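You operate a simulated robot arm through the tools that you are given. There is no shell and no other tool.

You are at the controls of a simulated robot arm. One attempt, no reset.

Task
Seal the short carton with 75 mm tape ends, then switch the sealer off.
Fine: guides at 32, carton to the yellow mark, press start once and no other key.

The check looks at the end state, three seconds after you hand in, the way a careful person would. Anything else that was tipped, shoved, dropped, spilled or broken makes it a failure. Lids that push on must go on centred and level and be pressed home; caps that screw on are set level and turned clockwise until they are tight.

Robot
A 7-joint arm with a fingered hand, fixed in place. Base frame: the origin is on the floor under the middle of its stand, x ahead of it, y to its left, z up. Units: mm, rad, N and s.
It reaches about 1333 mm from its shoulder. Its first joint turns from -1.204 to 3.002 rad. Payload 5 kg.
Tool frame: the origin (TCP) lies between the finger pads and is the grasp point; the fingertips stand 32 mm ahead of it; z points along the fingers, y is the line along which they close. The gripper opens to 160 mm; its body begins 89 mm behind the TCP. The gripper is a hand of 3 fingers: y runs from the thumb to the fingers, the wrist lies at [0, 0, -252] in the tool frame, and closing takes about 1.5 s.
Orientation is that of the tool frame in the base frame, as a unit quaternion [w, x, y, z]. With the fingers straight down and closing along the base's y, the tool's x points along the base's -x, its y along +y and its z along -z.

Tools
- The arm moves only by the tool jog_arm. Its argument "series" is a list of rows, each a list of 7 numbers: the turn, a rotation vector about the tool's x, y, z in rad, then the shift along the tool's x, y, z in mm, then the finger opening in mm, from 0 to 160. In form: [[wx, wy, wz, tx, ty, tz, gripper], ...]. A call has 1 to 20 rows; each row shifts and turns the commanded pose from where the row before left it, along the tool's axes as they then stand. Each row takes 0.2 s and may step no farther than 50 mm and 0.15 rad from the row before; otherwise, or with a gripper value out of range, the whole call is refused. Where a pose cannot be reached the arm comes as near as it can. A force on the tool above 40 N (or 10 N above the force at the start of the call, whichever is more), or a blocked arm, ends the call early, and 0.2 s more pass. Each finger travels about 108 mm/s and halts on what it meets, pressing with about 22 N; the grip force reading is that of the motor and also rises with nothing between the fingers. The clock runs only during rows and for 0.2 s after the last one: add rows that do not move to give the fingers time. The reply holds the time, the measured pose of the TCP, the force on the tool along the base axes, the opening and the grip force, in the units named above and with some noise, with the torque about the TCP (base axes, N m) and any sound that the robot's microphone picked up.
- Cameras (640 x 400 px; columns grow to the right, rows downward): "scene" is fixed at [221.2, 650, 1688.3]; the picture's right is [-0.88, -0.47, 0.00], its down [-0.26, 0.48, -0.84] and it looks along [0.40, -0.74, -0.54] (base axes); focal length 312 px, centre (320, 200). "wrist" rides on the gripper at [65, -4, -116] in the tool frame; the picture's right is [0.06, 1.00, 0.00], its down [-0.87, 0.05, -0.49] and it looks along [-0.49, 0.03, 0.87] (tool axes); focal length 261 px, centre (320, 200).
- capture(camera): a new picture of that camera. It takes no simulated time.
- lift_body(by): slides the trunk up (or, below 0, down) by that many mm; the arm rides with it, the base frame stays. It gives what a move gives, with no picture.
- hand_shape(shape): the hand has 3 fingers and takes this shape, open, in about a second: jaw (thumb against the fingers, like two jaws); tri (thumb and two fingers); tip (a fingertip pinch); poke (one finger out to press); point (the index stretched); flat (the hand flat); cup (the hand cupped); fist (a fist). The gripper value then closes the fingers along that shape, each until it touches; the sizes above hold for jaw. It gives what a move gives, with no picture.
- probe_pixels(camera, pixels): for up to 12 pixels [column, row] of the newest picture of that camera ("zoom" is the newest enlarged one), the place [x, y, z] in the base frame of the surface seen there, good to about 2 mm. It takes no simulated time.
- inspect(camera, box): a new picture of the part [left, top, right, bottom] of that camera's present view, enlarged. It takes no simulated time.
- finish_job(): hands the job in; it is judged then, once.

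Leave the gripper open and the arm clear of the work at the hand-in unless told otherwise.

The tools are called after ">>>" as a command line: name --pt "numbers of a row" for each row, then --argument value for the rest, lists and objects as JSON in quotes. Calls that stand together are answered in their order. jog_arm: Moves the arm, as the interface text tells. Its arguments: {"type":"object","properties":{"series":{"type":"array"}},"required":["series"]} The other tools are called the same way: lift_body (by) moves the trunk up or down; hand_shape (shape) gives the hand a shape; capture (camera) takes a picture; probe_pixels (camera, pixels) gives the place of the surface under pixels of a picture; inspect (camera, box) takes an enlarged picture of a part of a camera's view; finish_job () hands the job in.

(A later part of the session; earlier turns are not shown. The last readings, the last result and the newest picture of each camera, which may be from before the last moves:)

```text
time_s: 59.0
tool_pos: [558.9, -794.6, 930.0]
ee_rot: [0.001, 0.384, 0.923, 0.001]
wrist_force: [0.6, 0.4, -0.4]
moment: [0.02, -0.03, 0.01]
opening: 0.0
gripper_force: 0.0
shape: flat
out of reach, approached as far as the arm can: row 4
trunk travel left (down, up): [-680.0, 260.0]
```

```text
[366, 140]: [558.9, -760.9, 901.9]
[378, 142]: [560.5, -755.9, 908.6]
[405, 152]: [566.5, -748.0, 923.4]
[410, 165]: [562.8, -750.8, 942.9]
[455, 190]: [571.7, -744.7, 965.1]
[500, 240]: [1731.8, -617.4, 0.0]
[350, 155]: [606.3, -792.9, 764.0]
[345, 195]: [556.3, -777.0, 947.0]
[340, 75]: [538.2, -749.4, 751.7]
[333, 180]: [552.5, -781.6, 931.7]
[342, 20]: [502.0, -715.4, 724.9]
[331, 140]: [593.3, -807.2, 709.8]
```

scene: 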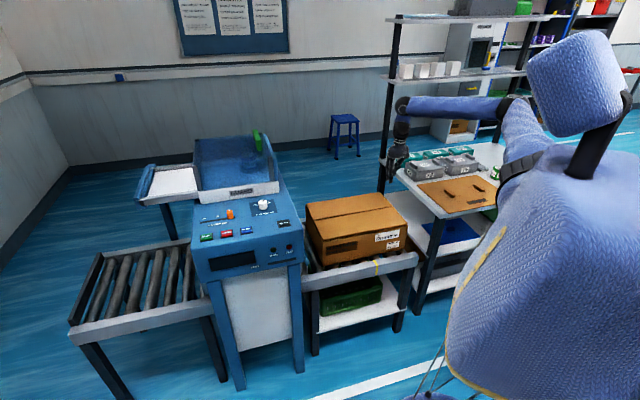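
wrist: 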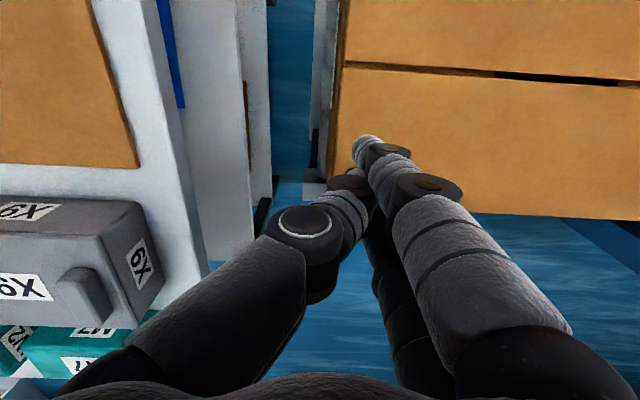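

The rear face is at about u≈−150 (so it must move ≈+191 mm), and the flat fingers' outer surface is ~+40–45 mm in u from the TCP. I'll come to v≈890, tilt 0.3 rad outward for reach, and go to u≈−210 before lowering.

>>> jog_arm --pt "0 0 0 22.3 0 0 0" --pt "0 0 0 22.3 0 0 0" --pt "0 0 0 22.3 0 0 0" --pt "0 -0.15 0 0 0 0 0" --pt "0 -0.15 0 0 0 0 0" --pt "0 0 0 0 -22 0 0" --pt "0 0 0 0 -22 0 0" --pt "0 0 0 0 0 0 0"

>>> capture --camera "wrist"

>>> capture --camera "scene"

```text
time_s: 60.8
tool_pos: [521.4, -768.8, 921.1]
ee_rot: [0.137, 0.379, 0.913, -0.057]
wrist_force: [-0.5, -0.4, -2.0]
moment: [-0.01, -0.14, 0.03]
opening: 0.0
gripper_force: 0.0
shape: flat
out of reach, approached as far as the arm can: row 1, 2, 3
trunk travel left (down, up): [-680.0, 260.0]
```

```text
taken
```

wrist: 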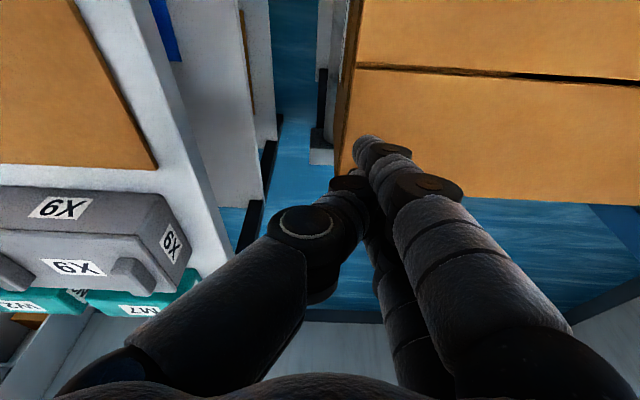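

```text
taken
```

scene: 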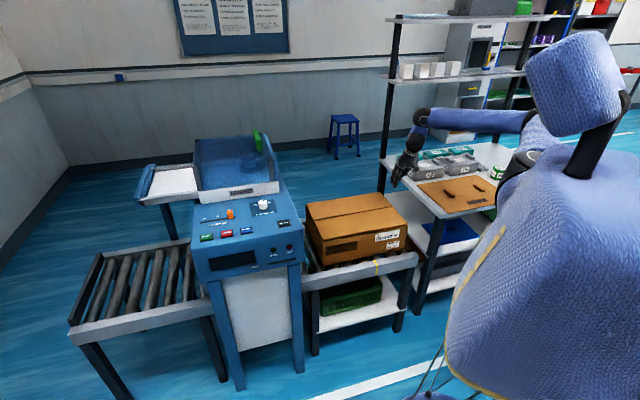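

Now at u≈−175, v≈912, z≈921 with the tilt. Continue −u by another 32 mm.

>>> jog_arm --pt "0 0 0 0 -16 0 0" --pt "0 0 0 0 -16 0 0" --pt "0 0 0 0 0 0 0"

```text
time_s: 61.6
tool_pos: [496.4, -791.0, 923.0]
ee_rot: [0.139, 0.379, 0.913, -0.057]
wrist_force: [0.5, 0.4, -0.4]
moment: [0.01, 0.01, -0.03]
opening: 0.0
gripper_force: 0.0
shape: flat
trunk travel left (down, up): [-680.0, 260.0]
```

At u≈−208, v≈910. I'll lower in steps (keeping ~12 mm clear of the rear face), first to z≈800 and look.

>>> jog_arm --pt "0 0 0 11.8 -3 38.2 0" --pt "0 0 0 11.8 -3 38.2 0" --pt "0 0 0 11.8 0 38.2 0" --pt "0 0 0 0 0 0 0"

>>> capture --camera "wrist"

>>> capture --camera "scene"

```text
time_s: 62.6
tool_pos: [492.0, -794.7, 802.3]
ee_rot: [0.138, 0.378, 0.914, -0.058]
wrist_force: [-0.3, -0.2, -0.1]
moment: [-0.02, -0.04, -0.01]
opening: 0.3
gripper_force: 0.0
shape: flat
trunk travel left (down, up): [-680.0, 260.0]
```

```text
taken
```

wrist: 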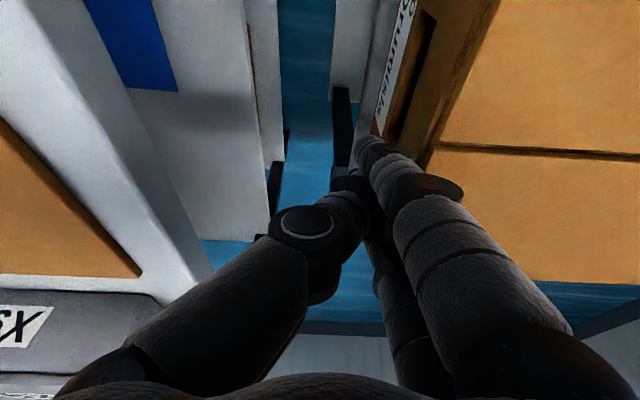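

```text
taken
```

scene: 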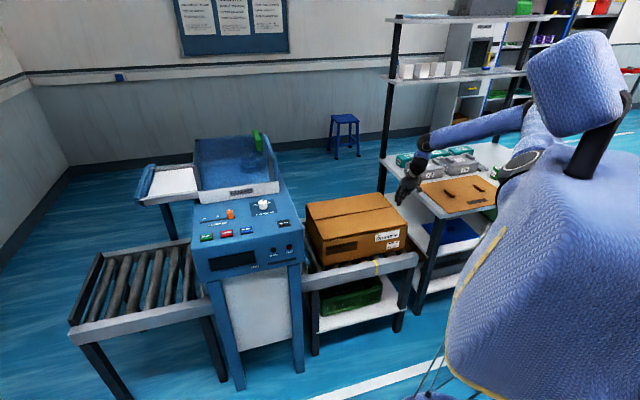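

Clear. Lower another 72 mm to z≈730, still beside the rear face.

>>> jog_arm --pt "0 0 0 10.6 0 34.4 0" --pt "0 0 0 10.6 0 34.4 0" --pt "0 0 0 0 0 0 0"

>>> capture --camera "wrist"

>>> inspect --camera "scene" --box '[360, 110, 480, 230]'

```text
time_s: 63.4
tool_pos: [491.1, -791.5, 730.5]
ee_rot: [0.139, 0.379, 0.913, -0.057]
wrist_force: [0.5, 0.6, 0.5]
moment: [0.0, 0.02, 0.01]
opening: 0.0
gripper_force: 0.0
shape: flat
trunk travel left (down, up): [-680.0, 260.0]
```

```text
taken
```

wrist: 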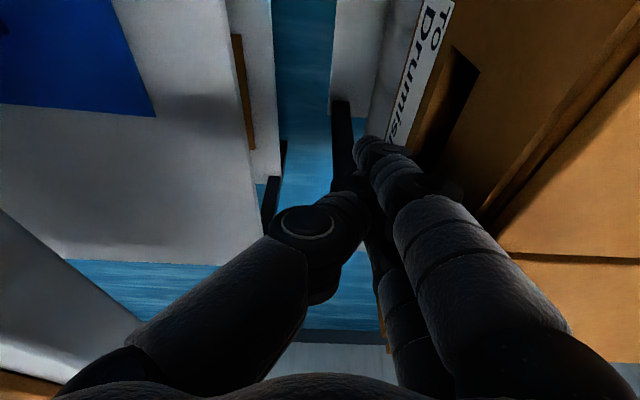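

```text
3.33 times, centred on (420, 170) of scene
```

zoom: 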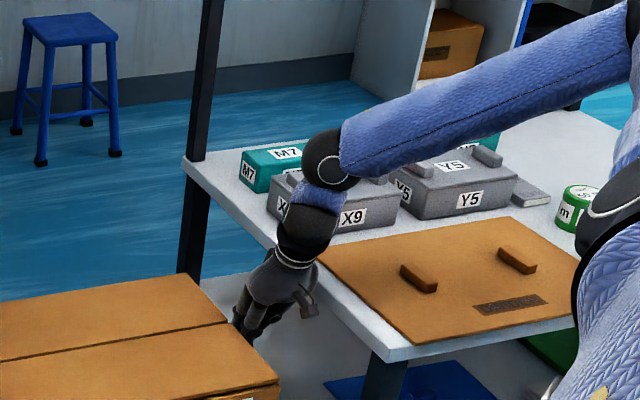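

The flat fingers are right behind the rear face. Now push gently along +u, first 40 mm, and check contact and alignment.

>>> jog_arm --pt "0 0 0 0 8 0 0" --pt "0 0 0 0 8 0 0" --pt "0 0 0 0 8 0 0" --pt "0 0 0 0 8 0 0" --pt "0 0 0 0 8 0 0" --pt "0 0 0 0 0 0 0"

>>> capture --camera "wrist"

>>> capture --camera "scene"

>>> probe_pixels --camera "scene" --pixels '[[307, 206], [318, 240], [405, 228], [404, 245], [376, 197], [340, 250]]'

```text
time_s: 64.8
tool_pos: [521.7, -765.7, 731.1]
ee_rot: [0.138, 0.378, 0.913, -0.057]
wrist_force: [0.2, 0.2, 0.1]
moment: [0.02, -0.02, 0.05]
opening: 0.1
gripper_force: 0.1
shape: flat
trunk travel left (down, up): [-680.0, 260.0]
```

```text
taken
```

wrist: 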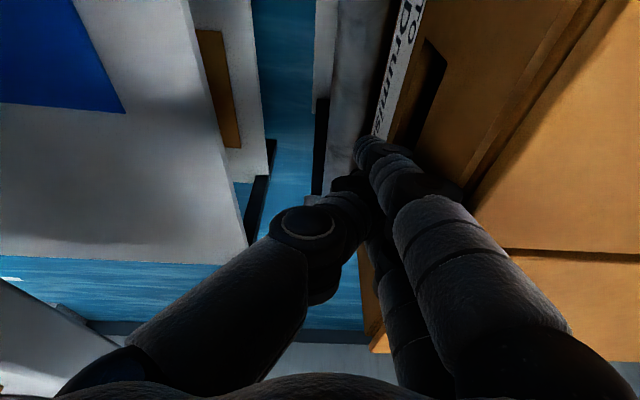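

```text
taken
```

scene: 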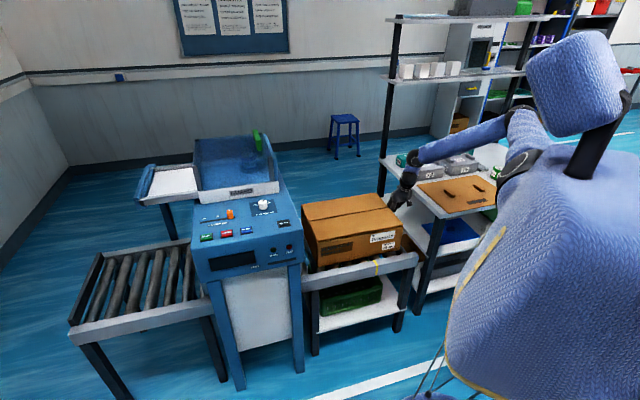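

```text
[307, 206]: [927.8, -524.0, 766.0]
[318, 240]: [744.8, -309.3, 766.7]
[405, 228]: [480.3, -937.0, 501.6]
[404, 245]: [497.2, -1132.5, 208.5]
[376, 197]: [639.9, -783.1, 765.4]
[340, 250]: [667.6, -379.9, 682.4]
```

The carton started rolling with almost no force. I'll measure the carton's rear edge and lead edge now.

>>> inspect --camera "scene" --box '[370, 200, 420, 260]'

>>> probe_pixels --camera "zoom" --pixels '[[365, 130], [370, 145], [365, 175], [360, 220], [350, 120], [340, 115], [300, 200], [200, 200]]'

```text
6.67 times, centred on (395, 230) of scene
```

zoom: 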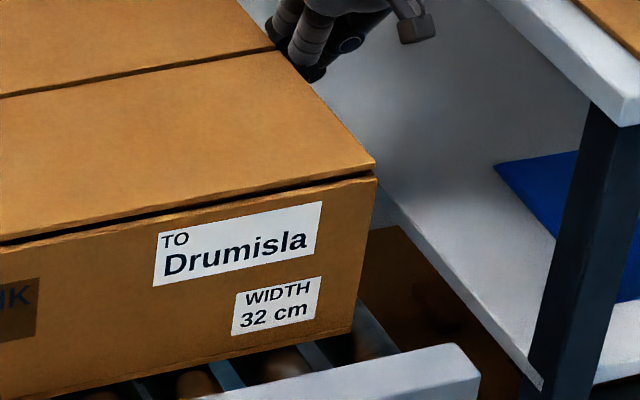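

```text
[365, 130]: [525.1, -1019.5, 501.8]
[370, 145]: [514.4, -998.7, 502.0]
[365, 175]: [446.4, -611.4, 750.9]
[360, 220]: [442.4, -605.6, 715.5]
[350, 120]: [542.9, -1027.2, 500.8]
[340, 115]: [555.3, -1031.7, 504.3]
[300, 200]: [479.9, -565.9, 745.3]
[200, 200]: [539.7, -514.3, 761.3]
```

>>> probe_pixels --camera "zoom" --pixels '[[373, 182], [374, 190], [371, 210], [367, 230], [362, 260], [356, 300], [372, 165], [368, 160], [310, 88], [330, 110], [355, 140], [345, 135]]'

```text
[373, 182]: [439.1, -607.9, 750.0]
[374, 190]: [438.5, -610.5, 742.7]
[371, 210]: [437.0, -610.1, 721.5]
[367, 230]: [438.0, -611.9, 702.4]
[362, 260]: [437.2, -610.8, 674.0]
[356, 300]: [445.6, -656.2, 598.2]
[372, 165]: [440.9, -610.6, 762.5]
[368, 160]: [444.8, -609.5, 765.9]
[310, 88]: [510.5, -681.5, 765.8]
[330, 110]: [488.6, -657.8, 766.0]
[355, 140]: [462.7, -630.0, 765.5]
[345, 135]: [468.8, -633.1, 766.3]
```

Rear face is now at u≈−122, square to the lane; the fingers' contact offset is ≈50 mm. I'll push another ~136 mm at the same slow pace and watch force.

>>> jog_arm --pt "0 0 0 0 8 0 0" --pt "0 0 0 0 8 0 0" --pt "0 0 0 0 8 0 0" --pt "0 0 0 0 8 0 0" --pt "0 0 0 0 8 0 0" --pt "0 0 0 0 8 0 0" --pt "0 0 0 0 8 0 0" --pt "0 0 0 0 8 0 0" --pt "0 0 0 0 8 0 0" --pt "0 0 0 0 0 0 0"

>>> capture --camera "scene"

>>> inspect --camera "scene" --box '[290, 190, 420, 290]'

```text
time_s: 67.0
tool_pos: [572.3, -715.9, 730.8]
ee_rot: [0.138, 0.378, 0.914, -0.057]
wrist_force: [-0.7, -0.8, 0.0]
moment: [0.01, -0.03, 0.0]
opening: 0.0
gripper_force: 0.1
shape: flat
trunk travel left (down, up): [-680.0, 260.0]
```

```text
taken
```

scene: 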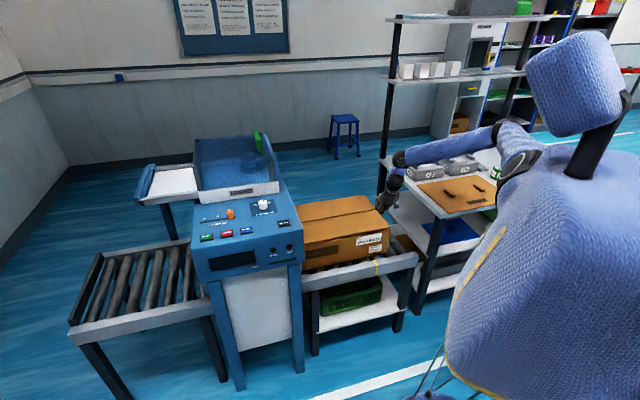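

```text
4.00 times, centred on (355, 240) of scene
```

zoom: 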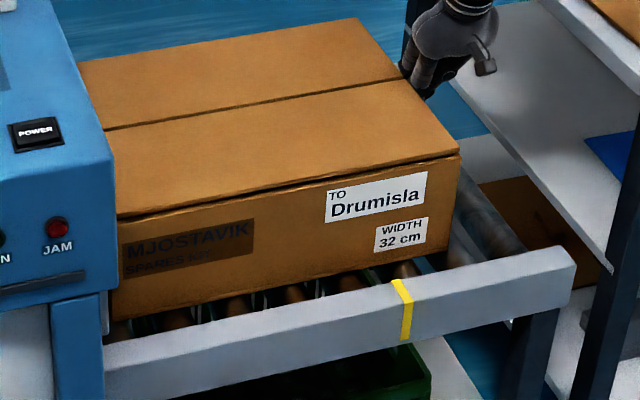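

>>> probe_pixels --camera "zoom" --pixels '[[457, 170], [455, 190], [450, 220], [456, 152], [440, 130], [420, 105], [405, 85], [110, 200], [112, 290]]'

```text
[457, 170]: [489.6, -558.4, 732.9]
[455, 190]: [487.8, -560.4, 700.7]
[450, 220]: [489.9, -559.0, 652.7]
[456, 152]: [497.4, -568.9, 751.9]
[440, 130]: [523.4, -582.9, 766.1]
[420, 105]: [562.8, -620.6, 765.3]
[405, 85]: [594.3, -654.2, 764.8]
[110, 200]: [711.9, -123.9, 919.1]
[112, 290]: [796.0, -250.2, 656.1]
```

Rear face at u≈−50; leading end is entering the machine mouth, force still tiny. Push 80 mm more.

>>> jog_arm --pt "0 0 0 0 8 0 0" --pt "0 0 0 0 8 0 0" --pt "0 0 0 0 8 0 0" --pt "0 0 0 0 8 0 0" --pt "0 0 0 0 8 0 0" --pt "0 0 0 0 8 0 0" --pt "0 0 0 0 8 0 0" --pt "0 0 0 0 8 0 0" --pt "0 0 0 0 6 0 0" --pt "0 0 0 0 5 0 0" --pt "0 0 0 0 3 0 0" --pt "0 0 0 0 0 0 0"

>>> capture --camera "scene"

>>> inspect --camera "scene" --box '[340, 210, 410, 280]'

```text
time_s: 69.6
tool_pos: [626.5, -660.9, 729.7]
ee_rot: [0.138, 0.379, 0.913, -0.057]
wrist_force: [-0.3, -1.4, 0.1]
moment: [-0.01, -0.04, 0.05]
opening: 0.0
gripper_force: 0.1
shape: flat
trunk travel left (down, up): [-680.0, 260.0]
```

```text
taken
```

scene: 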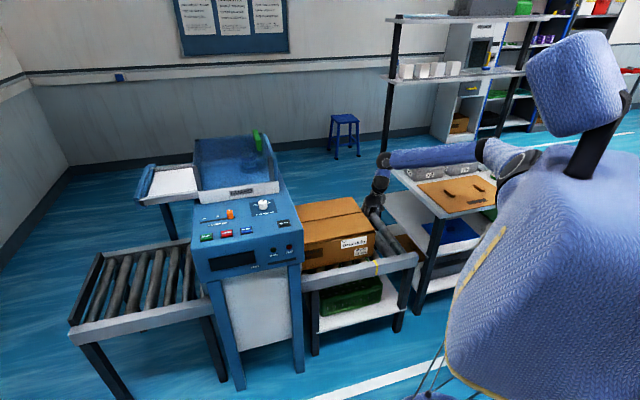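

```text
5.71 times, centred on (375, 245) of scene
```

zoom: 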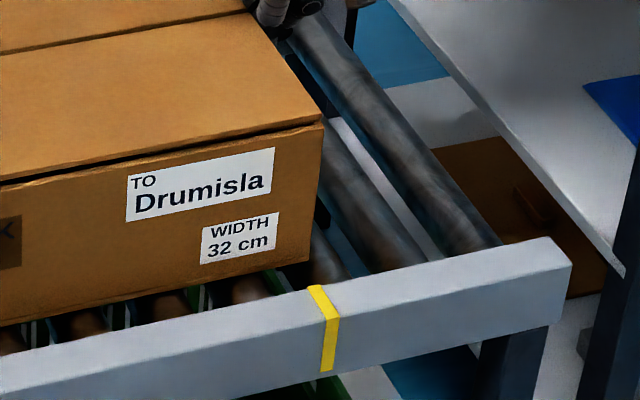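

>>> probe_pixels --camera "zoom" --pixels '[[319, 145], [317, 170], [313, 210], [309, 245], [316, 118], [320, 150], [290, 80], [265, 40], [312, 292], [332, 288], [322, 310], [336, 310]]'

```text
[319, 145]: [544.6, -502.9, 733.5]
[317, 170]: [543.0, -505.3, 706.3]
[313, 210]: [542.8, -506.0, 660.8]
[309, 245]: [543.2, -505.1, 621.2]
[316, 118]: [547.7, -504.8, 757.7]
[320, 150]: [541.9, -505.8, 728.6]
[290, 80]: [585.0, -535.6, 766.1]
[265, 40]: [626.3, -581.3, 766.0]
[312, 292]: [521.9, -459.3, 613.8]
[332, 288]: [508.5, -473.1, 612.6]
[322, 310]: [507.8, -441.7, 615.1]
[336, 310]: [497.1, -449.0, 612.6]
```

Rear face at u≈26.4; mark centre ≈40.4. Push the last 14 mm slowly.

>>> jog_arm --pt "0 0 0 0 4 0 0" --pt "0 0 0 0 3.5 0 0" --pt "0 0 0 0 3 0 0" --pt "0 0 0 0 2 0 0" --pt "0 0 0 0 1 0 0" --pt "0 0 0 0 0 0 0"

>>> capture --camera "scene"

>>> inspect --camera "scene" --box '[340, 210, 410, 280]'

>>> probe_pixels --camera "zoom" --pixels '[[309, 145], [307, 170], [303, 210], [299, 245], [306, 118], [311, 150], [303, 175], [300, 200]]'

```text
time_s: 71.0
tool_pos: [637.8, -652.1, 730.6]
ee_rot: [0.139, 0.379, 0.913, -0.058]
wrist_force: [-0.9, -1.6, 0.0]
moment: [0.05, -0.06, 0.04]
opening: 0.0
gripper_force: 0.1
shape: flat
trunk travel left (down, up): [-680.0, 260.0]
```

```text
taken
```

scene: 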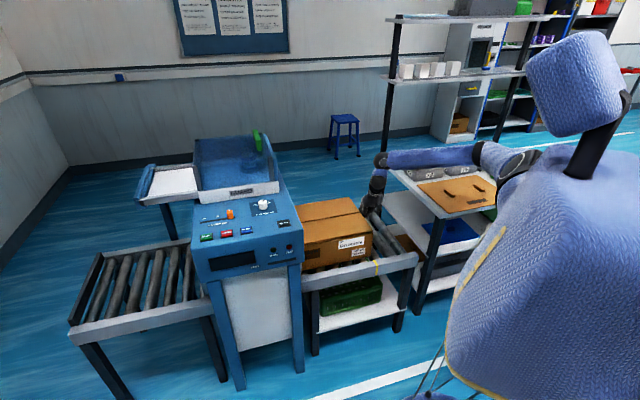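

```text
5.71 times, centred on (375, 245) of scene
```

zoom: 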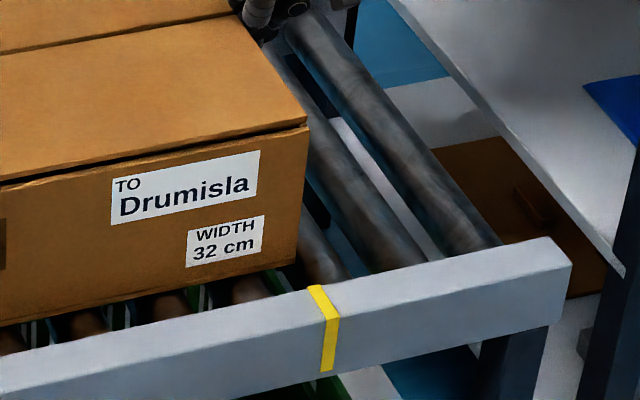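

```text
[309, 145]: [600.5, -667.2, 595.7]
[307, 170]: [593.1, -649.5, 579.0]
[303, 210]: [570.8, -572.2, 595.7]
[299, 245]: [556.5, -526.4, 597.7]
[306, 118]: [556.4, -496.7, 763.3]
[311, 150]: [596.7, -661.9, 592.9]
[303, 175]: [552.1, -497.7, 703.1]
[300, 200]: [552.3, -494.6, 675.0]
```

The carton's rear edge is now level with the yellow mark (u≈39–41). I'll back the hand off 25 mm and raise it straight up.

>>> jog_arm --pt "0 0 0 0 -12 0 0" --pt "0 0 0 0 -13 0 0" --pt "0 0 0 -13.3 0 -43 0" --pt "0 0 0 -13.3 0 -43 0" --pt "0 0 0 -13.3 0 -43 0" --pt "0 0 0 -13.3 0 -43 0" --pt "0 0 0 -13.3 0 -43 0" --pt "0 0 0 -13.3 0 -43 0" --pt "0 0 0 0 0 0 0"

>>> capture --camera "scene"

>>> inspect --camera "scene" --box '[340, 210, 410, 280]'

>>> probe_pixels --camera "zoom" --pixels '[[303, 145], [303, 160], [302, 175], [300, 190], [299, 205], [297, 220], [294, 240], [300, 118]]'

```text
time_s: 73.2
tool_pos: [236.6, -654.8, 682.2]
ee_rot: [-0.238, 0.325, 0.895, -0.191]
wrist_force: [0.0, -0.5, -0.5]
moment: [0.02, 0.01, -0.02]
opening: 0.2
gripper_force: 0.1
shape: flat
trunk travel left (down, up): [-680.0, 260.0]
stopped in row 9: the arm was blocked; the commanded pose is now the measured one
```

```text
taken
```

scene: 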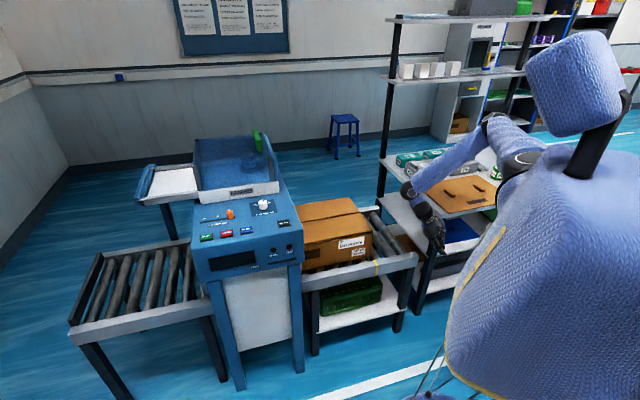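

```text
5.71 times, centred on (375, 245) of scene
```

zoom: 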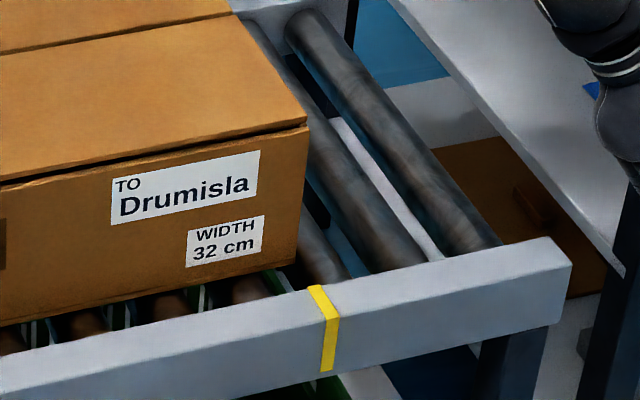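

```text
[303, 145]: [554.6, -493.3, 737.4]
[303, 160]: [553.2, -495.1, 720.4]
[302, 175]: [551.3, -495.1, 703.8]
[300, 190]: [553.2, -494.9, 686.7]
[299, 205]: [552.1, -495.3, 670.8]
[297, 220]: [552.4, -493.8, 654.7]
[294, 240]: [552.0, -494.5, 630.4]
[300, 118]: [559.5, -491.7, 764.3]
```

The arm unexpectedly swung to (237, −655, 682) and was blocked. The carton is undisturbed (rear edge u≈41). I'll look closely around the hand and the bench before moving.

>>> inspect --camera "scene" --box '[380, 120, 520, 280]'

>>> capture --camera "wrist"

>>> inspect --camera "scene" --box '[380, 140, 540, 240]'

```text
2.50 times, centred on (450, 200) of scene
```

zoom: 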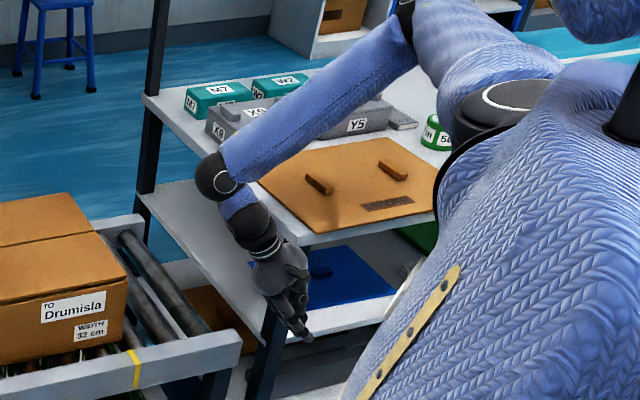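

```text
taken
```

wrist: 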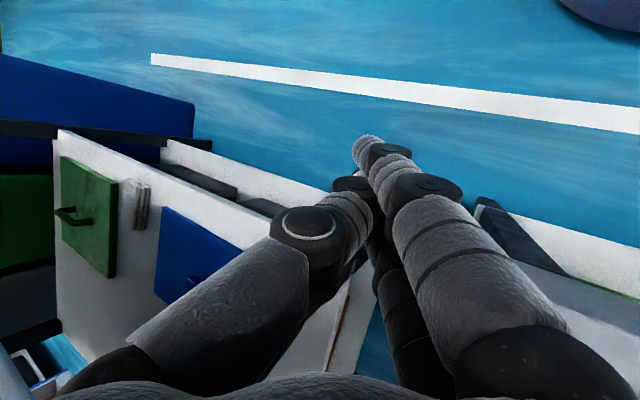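

```text
4.00 times, centred on (460, 190) of scene
```

zoom: 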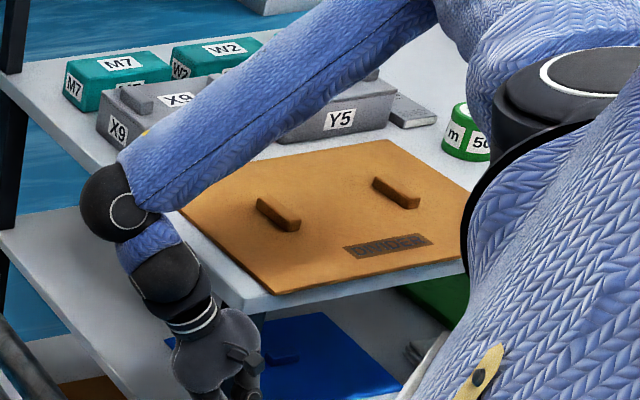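

Nothing on the bench or the carton appears displaced; the hand hangs in front of the bench corner, leaning. I'll move out carefully, first straight up 40 mm in base z, to see whether the arm follows.

>>> jog_arm --pt "0 0 0 6.0 -9.9 -16.3 0" --pt "0 0 0 6.0 -9.9 -16.3 0"

>>> capture --camera "scene"

```text
time_s: 73.8
tool_pos: [232.9, -651.3, 719.9]
ee_rot: [-0.243, 0.322, 0.894, -0.193]
wrist_force: [8.2, -0.7, 3.3]
moment: [0.1, 0.38, -0.21]
opening: 0.1
gripper_force: 0.0
shape: flat
trunk travel left (down, up): [-680.0, 260.0]
```

```text
taken
```

scene: 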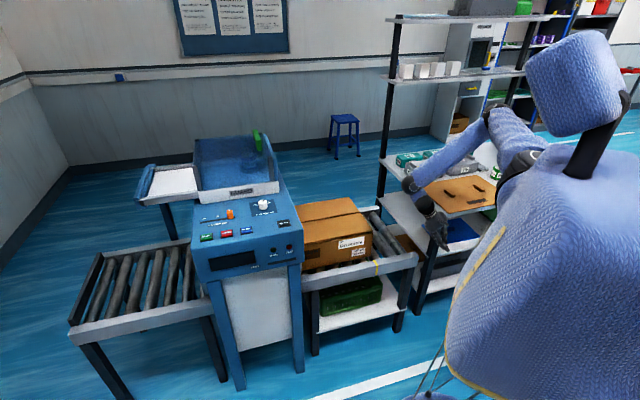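

It follows, with a small side force (8 N in +x). I'll check the hand's surroundings from the wrist camera.

>>> capture --camera "wrist"

>>> inspect --camera "scene" --box '[390, 140, 500, 280]'

>>> probe_pixels --camera "scene" --pixels '[[442, 214], [470, 209], [490, 205], [432, 250], [436, 230], [428, 205], [412, 184], [460, 150], [487, 120], [450, 245]]'

```text
taken
```

wrist: 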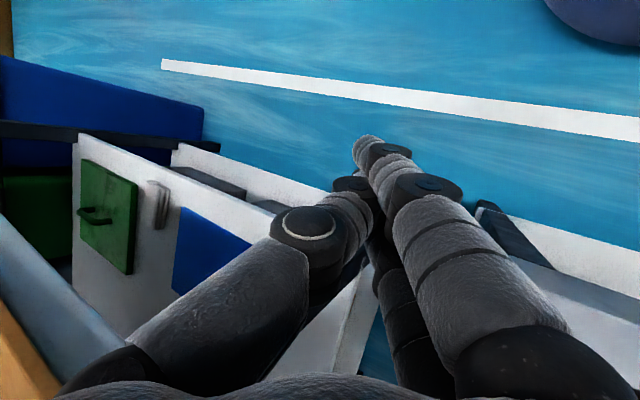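

```text
2.86 times, centred on (445, 210) of scene
```

zoom: 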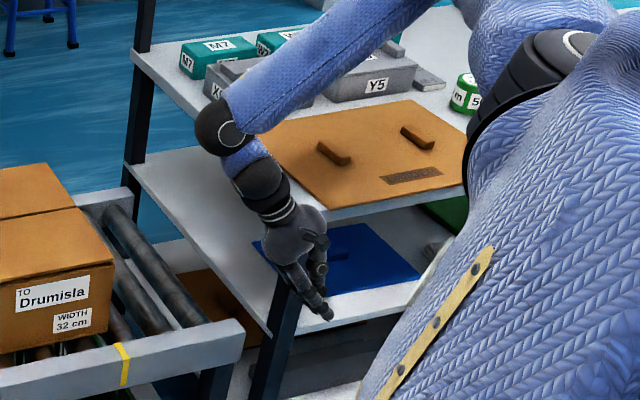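

```text
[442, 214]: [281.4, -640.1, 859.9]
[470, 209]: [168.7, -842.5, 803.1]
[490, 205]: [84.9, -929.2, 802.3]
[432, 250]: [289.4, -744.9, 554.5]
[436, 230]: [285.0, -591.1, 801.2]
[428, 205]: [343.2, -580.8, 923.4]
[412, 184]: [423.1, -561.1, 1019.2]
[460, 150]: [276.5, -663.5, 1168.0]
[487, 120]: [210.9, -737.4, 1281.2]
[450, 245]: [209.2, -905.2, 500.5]
```

The elbow is swung out to the right (≈(211,−737,1281)). I'll hold still for a moment to see if that force persists, then continue up slowly.

>>> jog_arm --pt "0 0 0 0 0 0 0" --pt "0 0 0 0 0 0 0"

>>> inspect --camera "scene" --box '[370, 0, 540, 130]'

>>> probe_pixels --camera "scene" --pixels '[[430, 80], [400, 78], [480, 75], [390, 120], [510, 130], [530, 160], [505, 150], [420, 18], [500, 20]]'

```text
time_s: 74.4
tool_pos: [236.4, -650.6, 720.2]
ee_rot: [-0.238, 0.323, 0.896, -0.191]
wrist_force: [0.0, 0.1, 0.7]
moment: [0.05, 0.03, 0.0]
opening: 0.1
gripper_force: 0.0
shape: flat
trunk travel left (down, up): [-680.0, 260.0]
```

```text
3.08 times, centred on (455, 65) of scene
```

zoom: 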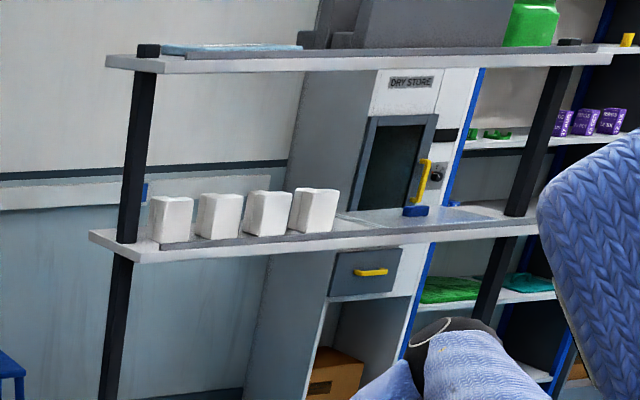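

```text
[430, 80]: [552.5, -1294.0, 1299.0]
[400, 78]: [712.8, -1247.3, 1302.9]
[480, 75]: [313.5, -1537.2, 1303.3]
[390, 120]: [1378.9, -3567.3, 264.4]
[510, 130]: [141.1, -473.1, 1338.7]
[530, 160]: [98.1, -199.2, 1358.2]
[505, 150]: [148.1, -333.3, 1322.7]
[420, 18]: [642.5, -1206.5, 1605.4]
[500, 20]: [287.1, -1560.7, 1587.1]
```

Force is zero when still, so nothing is touching. The first joint is simply at its limit. I'll move forward-left-up (base +x, +y, +z) to unwind the arm, in two stages.

>>> jog_arm --pt "0 0 0 8.4 12.4 -29 0" --pt "0 0 0 8.4 12.4 -29 0" --pt "0 0 0 8.4 12.4 -29 0" --pt "0 0 0 8.4 12.4 -29 0" --pt "0 0 0 0 0 0 0"

>>> capture --camera "scene"

```text
time_s: 75.6
tool_pos: [310.3, -563.2, 781.7]
ee_rot: [-0.238, 0.325, 0.895, -0.189]
wrist_force: [-0.3, -0.9, 0.8]
moment: [0.01, -0.05, -0.01]
opening: 0.1
gripper_force: 0.0
shape: flat
out of reach, approached as far as the arm can: row 1, 2, 3
trunk travel left (down, up): [-680.0, 260.0]
```

```text
taken
```

scene: 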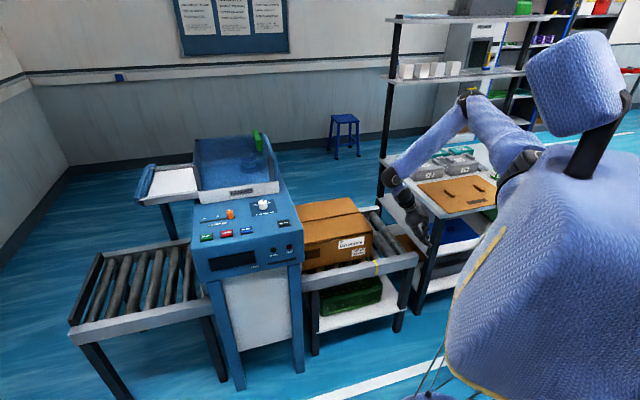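

It is unwinding well. Continue the same direction.

>>> jog_arm --pt "0 0 0 8.4 12.4 -29 0" --pt "0 0 0 8.4 12.4 -29 0" --pt "0 0 0 8.4 12.4 -29 0" --pt "0 0 0 8.4 12.4 -29 0" --pt "0 0 0 8.4 12.4 -29 0" --pt "0 0 0 8.4 12.4 -29 0" --pt "0 0 0 0 0 0 0"

>>> capture --camera "scene"

```text
time_s: 77.2
tool_pos: [407.9, -444.6, 899.3]
ee_rot: [-0.238, 0.324, 0.895, -0.191]
wrist_force: [0.7, -0.2, -0.2]
moment: [0.0, -0.01, -0.01]
opening: 0.0
gripper_force: 0.1
shape: flat
trunk travel left (down, up): [-680.0, 260.0]
```

```text
taken
```

scene: 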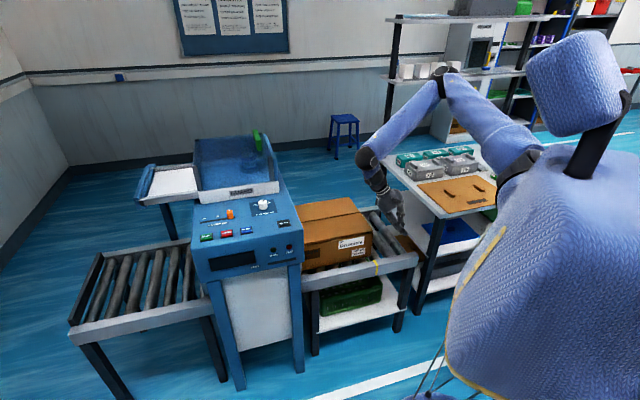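

Now further forward/up to about (608, −295, 1049), then rotate the hand back to vertical.

>>> jog_arm --pt "0 0 0 1.4 16.4 -32.5 0" --pt "0 0 0 1.4 16.4 -32.5 0" --pt "0 0 0 1.4 16.4 -32.5 0" --pt "0 0 0 1.4 16.4 -32.5 0" --pt "0 0 0 1.4 16.4 -32.5 0" --pt "0 0 0 1.4 16.4 -32.5 0" --pt "0 0 0 1.4 16.4 -32.5 0" --pt "0 0 0 1.4 16.4 -32.5 0" --pt "-0.1088 -0.0597 0.017 0 0 0 0" --pt "-0.1088 -0.0597 0.017 0 0 0 0" --pt "-0.1088 -0.0597 0.017 0 0 0 0" --pt "-0.1088 -0.0597 0.017 0 0 0 0" --pt "-0.1088 -0.0597 0.017 0 0 0 0" --pt "0 0 0 0 0 0 0"

>>> capture --camera "scene"

```text
time_s: 80.2
tool_pos: [607.2, -293.1, 1049.7]
ee_rot: [0.0, 0.382, 0.924, 0.001]
wrist_force: [-0.4, 0.1, 0.4]
moment: [-0.02, 0.0, 0.01]
opening: 0.0
gripper_force: 0.0
shape: flat
trunk travel left (down, up): [-680.0, 260.0]
```

```text
taken
```

scene: 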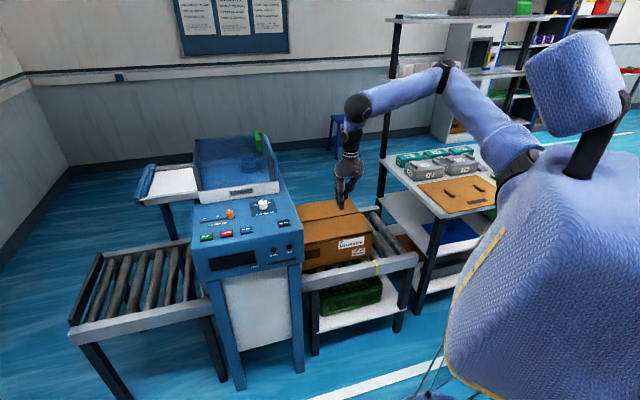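

Recovered: hand vertical at (607, −293, 1050). Now take the poke shape and look at where the pressing fingertip is.

>>> hand_shape --shape "poke"

>>> capture --camera "wrist"

>>> inspect --camera "scene" --box '[310, 90, 400, 220]'

```text
time_s: 81.1
tool_pos: [607.4, -293.4, 1050.6]
ee_rot: [-0.001, 0.382, 0.924, 0.001]
wrist_force: [0.1, -0.3, -0.5]
moment: [0.02, 0.0, 0.02]
opening: 0.1
gripper_force: 0.0
shape: poke
trunk travel left (down, up): [-680.0, 260.0]
```

```text
taken
```

wrist: 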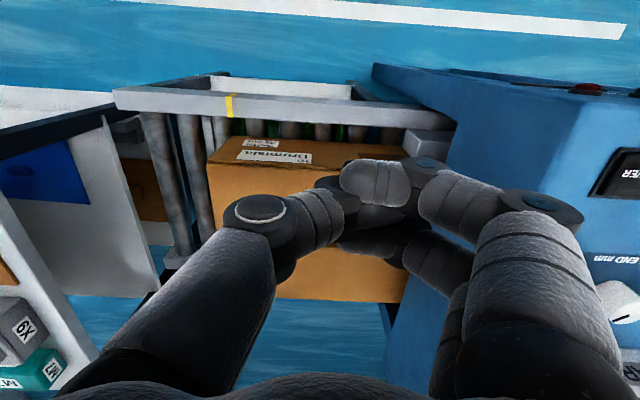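

```text
3.08 times, centred on (355, 155) of scene
```

zoom: 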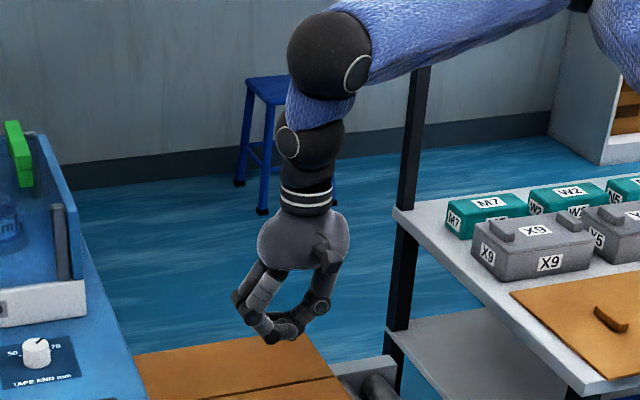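

The fingers look curled at gripper value 0; I'll open the value in this shape to see the poking finger extend.

>>> jog_arm --pt "0 0 0 0 0 0 80" --pt "0 0 0 0 0 0 160" --pt "0 0 0 0 0 0 160" --pt "0 0 0 0 0 0 160" --pt "0 0 0 0 0 0 160" --pt "0 0 0 0 0 0 160" --pt "0 0 0 0 0 0 160"

>>> capture --camera "wrist"

>>> inspect --camera "scene" --box '[310, 90, 400, 220]'

```text
time_s: 82.7
tool_pos: [605.7, -294.6, 1050.3]
ee_rot: [-0.002, 0.382, 0.924, 0.0]
wrist_force: [-0.6, 0.2, -0.7]
moment: [0.01, 0.0, -0.01]
opening: 152.1
gripper_force: 0.0
shape: jaw
trunk travel left (down, up): [-680.0, 260.0]
```

```text
taken
```

wrist: 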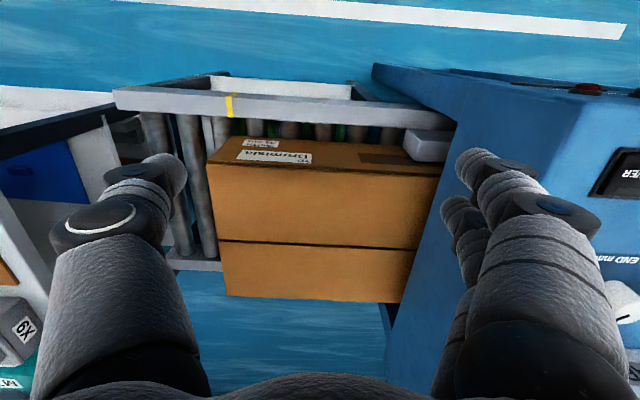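

```text
3.08 times, centred on (355, 155) of scene
```

zoom: 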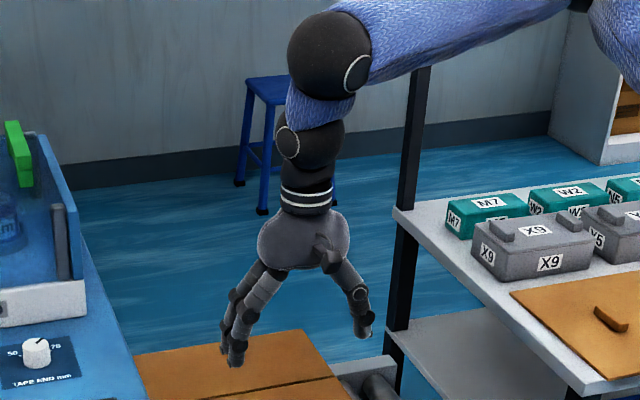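

Changing the gripper value reset the shape to jaw. I'll try the "point" shape to see whether a single finger stands out more clearly.

>>> hand_shape --shape "point"

>>> capture --camera "wrist"

>>> inspect --camera "scene" --box '[310, 90, 400, 220]'

>>> hand_shape --shape "poke"

>>> capture --camera "wrist"

>>> inspect --camera "scene" --box '[320, 140, 380, 220]'

```text
time_s: 83.6
tool_pos: [607.7, -294.4, 1050.2]
ee_rot: [-0.001, 0.381, 0.924, 0.0]
wrist_force: [0.3, -0.3, 0.5]
moment: [-0.01, 0.01, -0.04]
opening: 0.0
gripper_force: 0.0
shape: point
trunk travel left (down, up): [-680.0, 260.0]
```

```text
taken
```

wrist: 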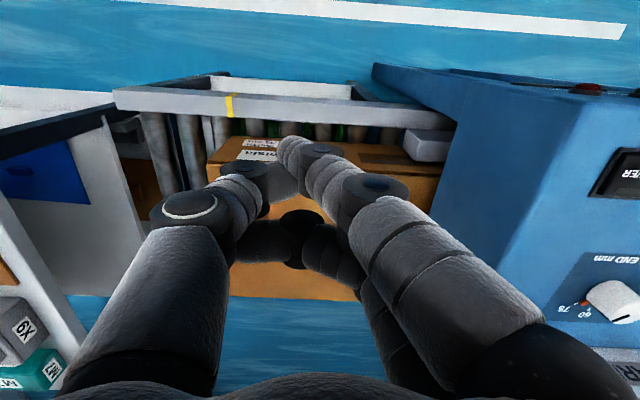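

```text
3.08 times, centred on (355, 155) of scene
```

zoom: 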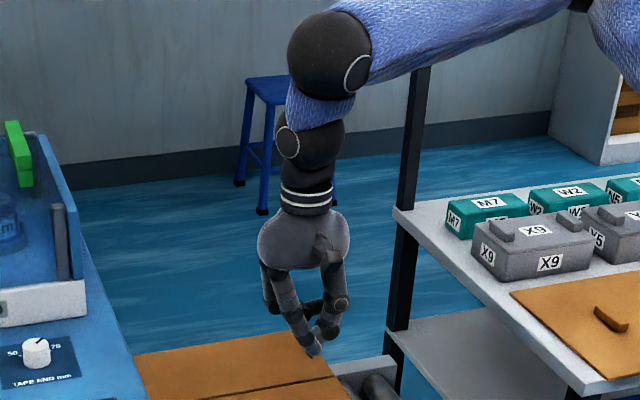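

```text
time_s: 84.5
tool_pos: [607.3, -294.7, 1050.9]
ee_rot: [-0.001, 0.381, 0.924, 0.0]
wrist_force: [0.6, 0.3, 0.5]
moment: [-0.01, 0.02, 0.02]
opening: 0.1
gripper_force: 0.0
shape: poke
trunk travel left (down, up): [-680.0, 260.0]
```

```text
taken
```

wrist: 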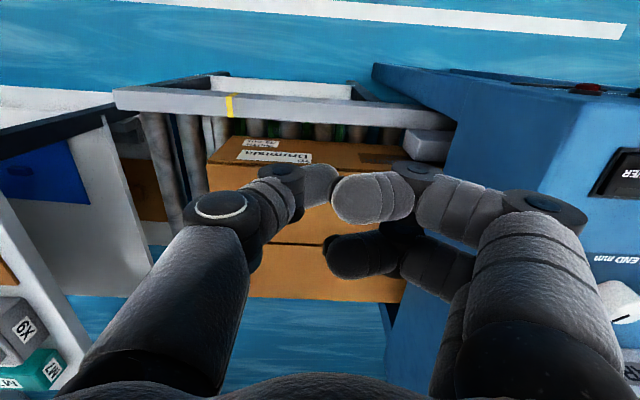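

```text
5.00 times, centred on (350, 180) of scene
```

zoom: 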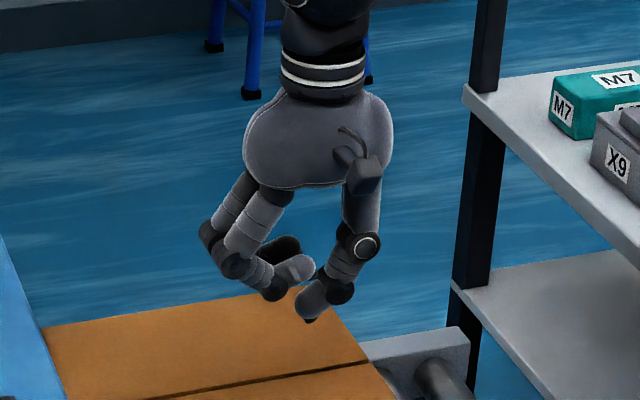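

In "point", one finger is clearly stretched and lowest. I'll take that shape and measure its tip.

>>> hand_shape --shape "point"

>>> capture --camera "wrist"

>>> probe_pixels --camera "wrist" --pixels '[[284, 142], [290, 148], [296, 155], [300, 190], [285, 185], [320, 240], [280, 155], [292, 138], [302, 218]]'

>>> inspect --camera "scene" --box '[320, 140, 380, 220]'

>>> probe_pixels --camera "zoom" --pixels '[[290, 325], [285, 315], [292, 332], [300, 300], [320, 305], [288, 330]]'

```text
time_s: 85.4
tool_pos: [606.7, -293.4, 1050.5]
ee_rot: [-0.001, 0.382, 0.924, 0.001]
wrist_force: [0.9, 0.1, 0.1]
moment: [0.0, 0.03, -0.04]
opening: 0.2
gripper_force: 0.1
shape: point
trunk travel left (down, up): [-680.0, 260.0]
```

```text
taken
```

wrist: 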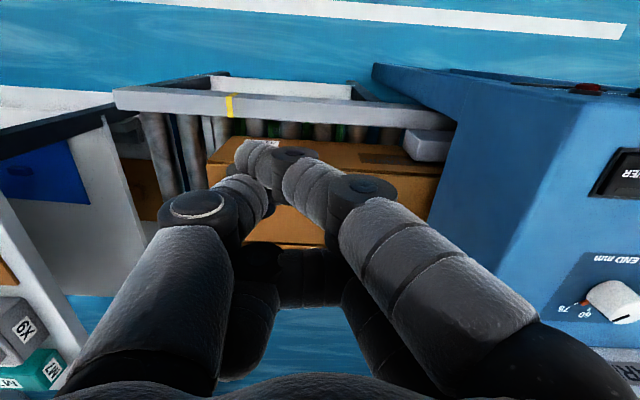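

```text
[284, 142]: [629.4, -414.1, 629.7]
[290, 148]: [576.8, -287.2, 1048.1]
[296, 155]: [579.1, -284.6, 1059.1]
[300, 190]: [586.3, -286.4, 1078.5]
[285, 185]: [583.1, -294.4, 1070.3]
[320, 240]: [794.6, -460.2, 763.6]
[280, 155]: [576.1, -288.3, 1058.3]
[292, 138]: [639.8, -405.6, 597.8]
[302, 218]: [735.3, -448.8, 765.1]
```

```text
5.00 times, centred on (350, 180) of scene
```

zoom: 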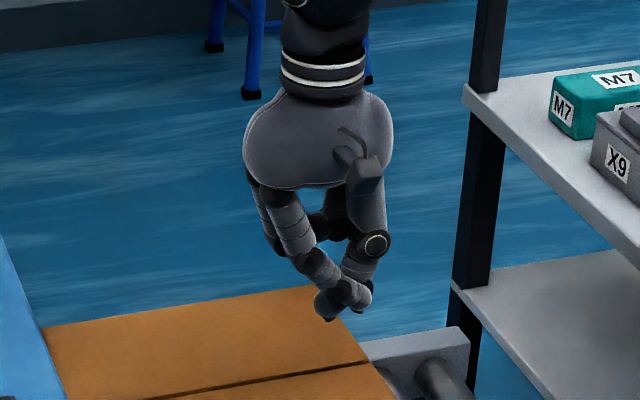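

```text
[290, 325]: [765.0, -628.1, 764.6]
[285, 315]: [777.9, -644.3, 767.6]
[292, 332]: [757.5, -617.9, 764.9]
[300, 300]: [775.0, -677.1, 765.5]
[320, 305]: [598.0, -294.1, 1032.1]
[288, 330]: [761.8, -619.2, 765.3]
```

The fingers crossed because I came from "poke". I'll open via "jaw" first, then take "point" again.

>>> hand_shape --shape "jaw"

>>> hand_shape --shape "point"

>>> capture --camera "wrist"

>>> inspect --camera "scene" --box '[320, 140, 380, 220]'

>>> probe_pixels --camera "wrist" --pixels '[[282, 145], [288, 148], [294, 152], [300, 158], [325, 165], [300, 225], [250, 185], [320, 240], [285, 160]]'

>>> probe_pixels --camera "zoom" --pixels '[[290, 325], [285, 315], [287, 325], [280, 310], [300, 300], [275, 290]]'

```text
time_s: 86.3
tool_pos: [607.9, -295.7, 1050.3]
ee_rot: [-0.001, 0.382, 0.924, 0.0]
wrist_force: [0.2, -0.1, -0.5]
moment: [0.03, 0.0, -0.02]
opening: 160.1
gripper_force: 0.0
shape: jaw
trunk travel left (down, up): [-680.0, 260.0]
```

```text
time_s: 87.2
tool_pos: [606.7, -295.0, 1050.0]
ee_rot: [-0.001, 0.382, 0.924, 0.0]
wrist_force: [-1.1, 0.5, -0.1]
moment: [-0.01, 0.02, 0.0]
opening: 0.0
gripper_force: 0.0
shape: point
trunk travel left (down, up): [-680.0, 260.0]
```

```text
taken
```

wrist: 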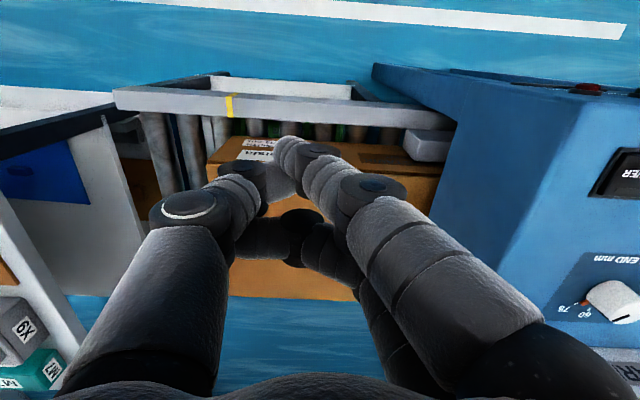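

```text
5.00 times, centred on (350, 180) of scene
```

zoom: 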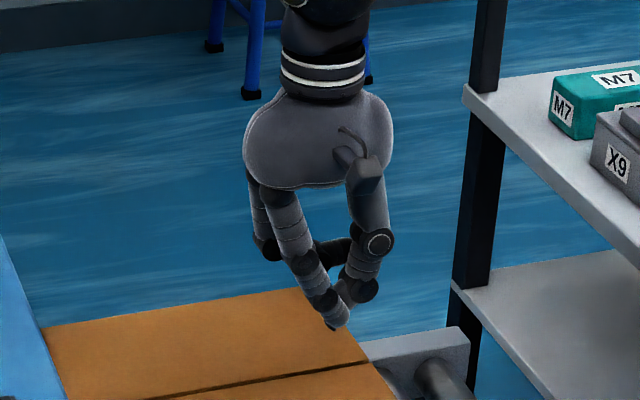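

```text
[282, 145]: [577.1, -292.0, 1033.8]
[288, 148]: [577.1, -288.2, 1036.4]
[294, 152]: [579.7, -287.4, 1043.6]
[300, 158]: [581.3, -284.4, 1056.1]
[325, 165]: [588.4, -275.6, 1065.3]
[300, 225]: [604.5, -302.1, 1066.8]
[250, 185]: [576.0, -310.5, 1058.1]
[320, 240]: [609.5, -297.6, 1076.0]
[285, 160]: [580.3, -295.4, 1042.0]
```

```text
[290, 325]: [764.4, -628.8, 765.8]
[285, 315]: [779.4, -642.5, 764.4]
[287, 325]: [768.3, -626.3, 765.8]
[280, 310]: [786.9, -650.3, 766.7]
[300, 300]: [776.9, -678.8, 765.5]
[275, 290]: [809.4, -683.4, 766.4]
```

The index finger now stands out lowest (tip at about (336,325) in the enlarged scene view). I'll measure its tip.

>>> probe_pixels --camera "zoom" --pixels '[[336, 322], [333, 328], [342, 316], [330, 312], [322, 300], [340, 325], [365, 290], [345, 285], [310, 265]]'

```text
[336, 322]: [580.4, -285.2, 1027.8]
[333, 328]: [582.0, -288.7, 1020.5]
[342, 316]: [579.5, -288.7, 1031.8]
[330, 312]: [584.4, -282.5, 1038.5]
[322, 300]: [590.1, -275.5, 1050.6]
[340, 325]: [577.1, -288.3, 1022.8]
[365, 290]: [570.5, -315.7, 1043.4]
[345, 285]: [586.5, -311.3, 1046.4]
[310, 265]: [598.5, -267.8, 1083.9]
```

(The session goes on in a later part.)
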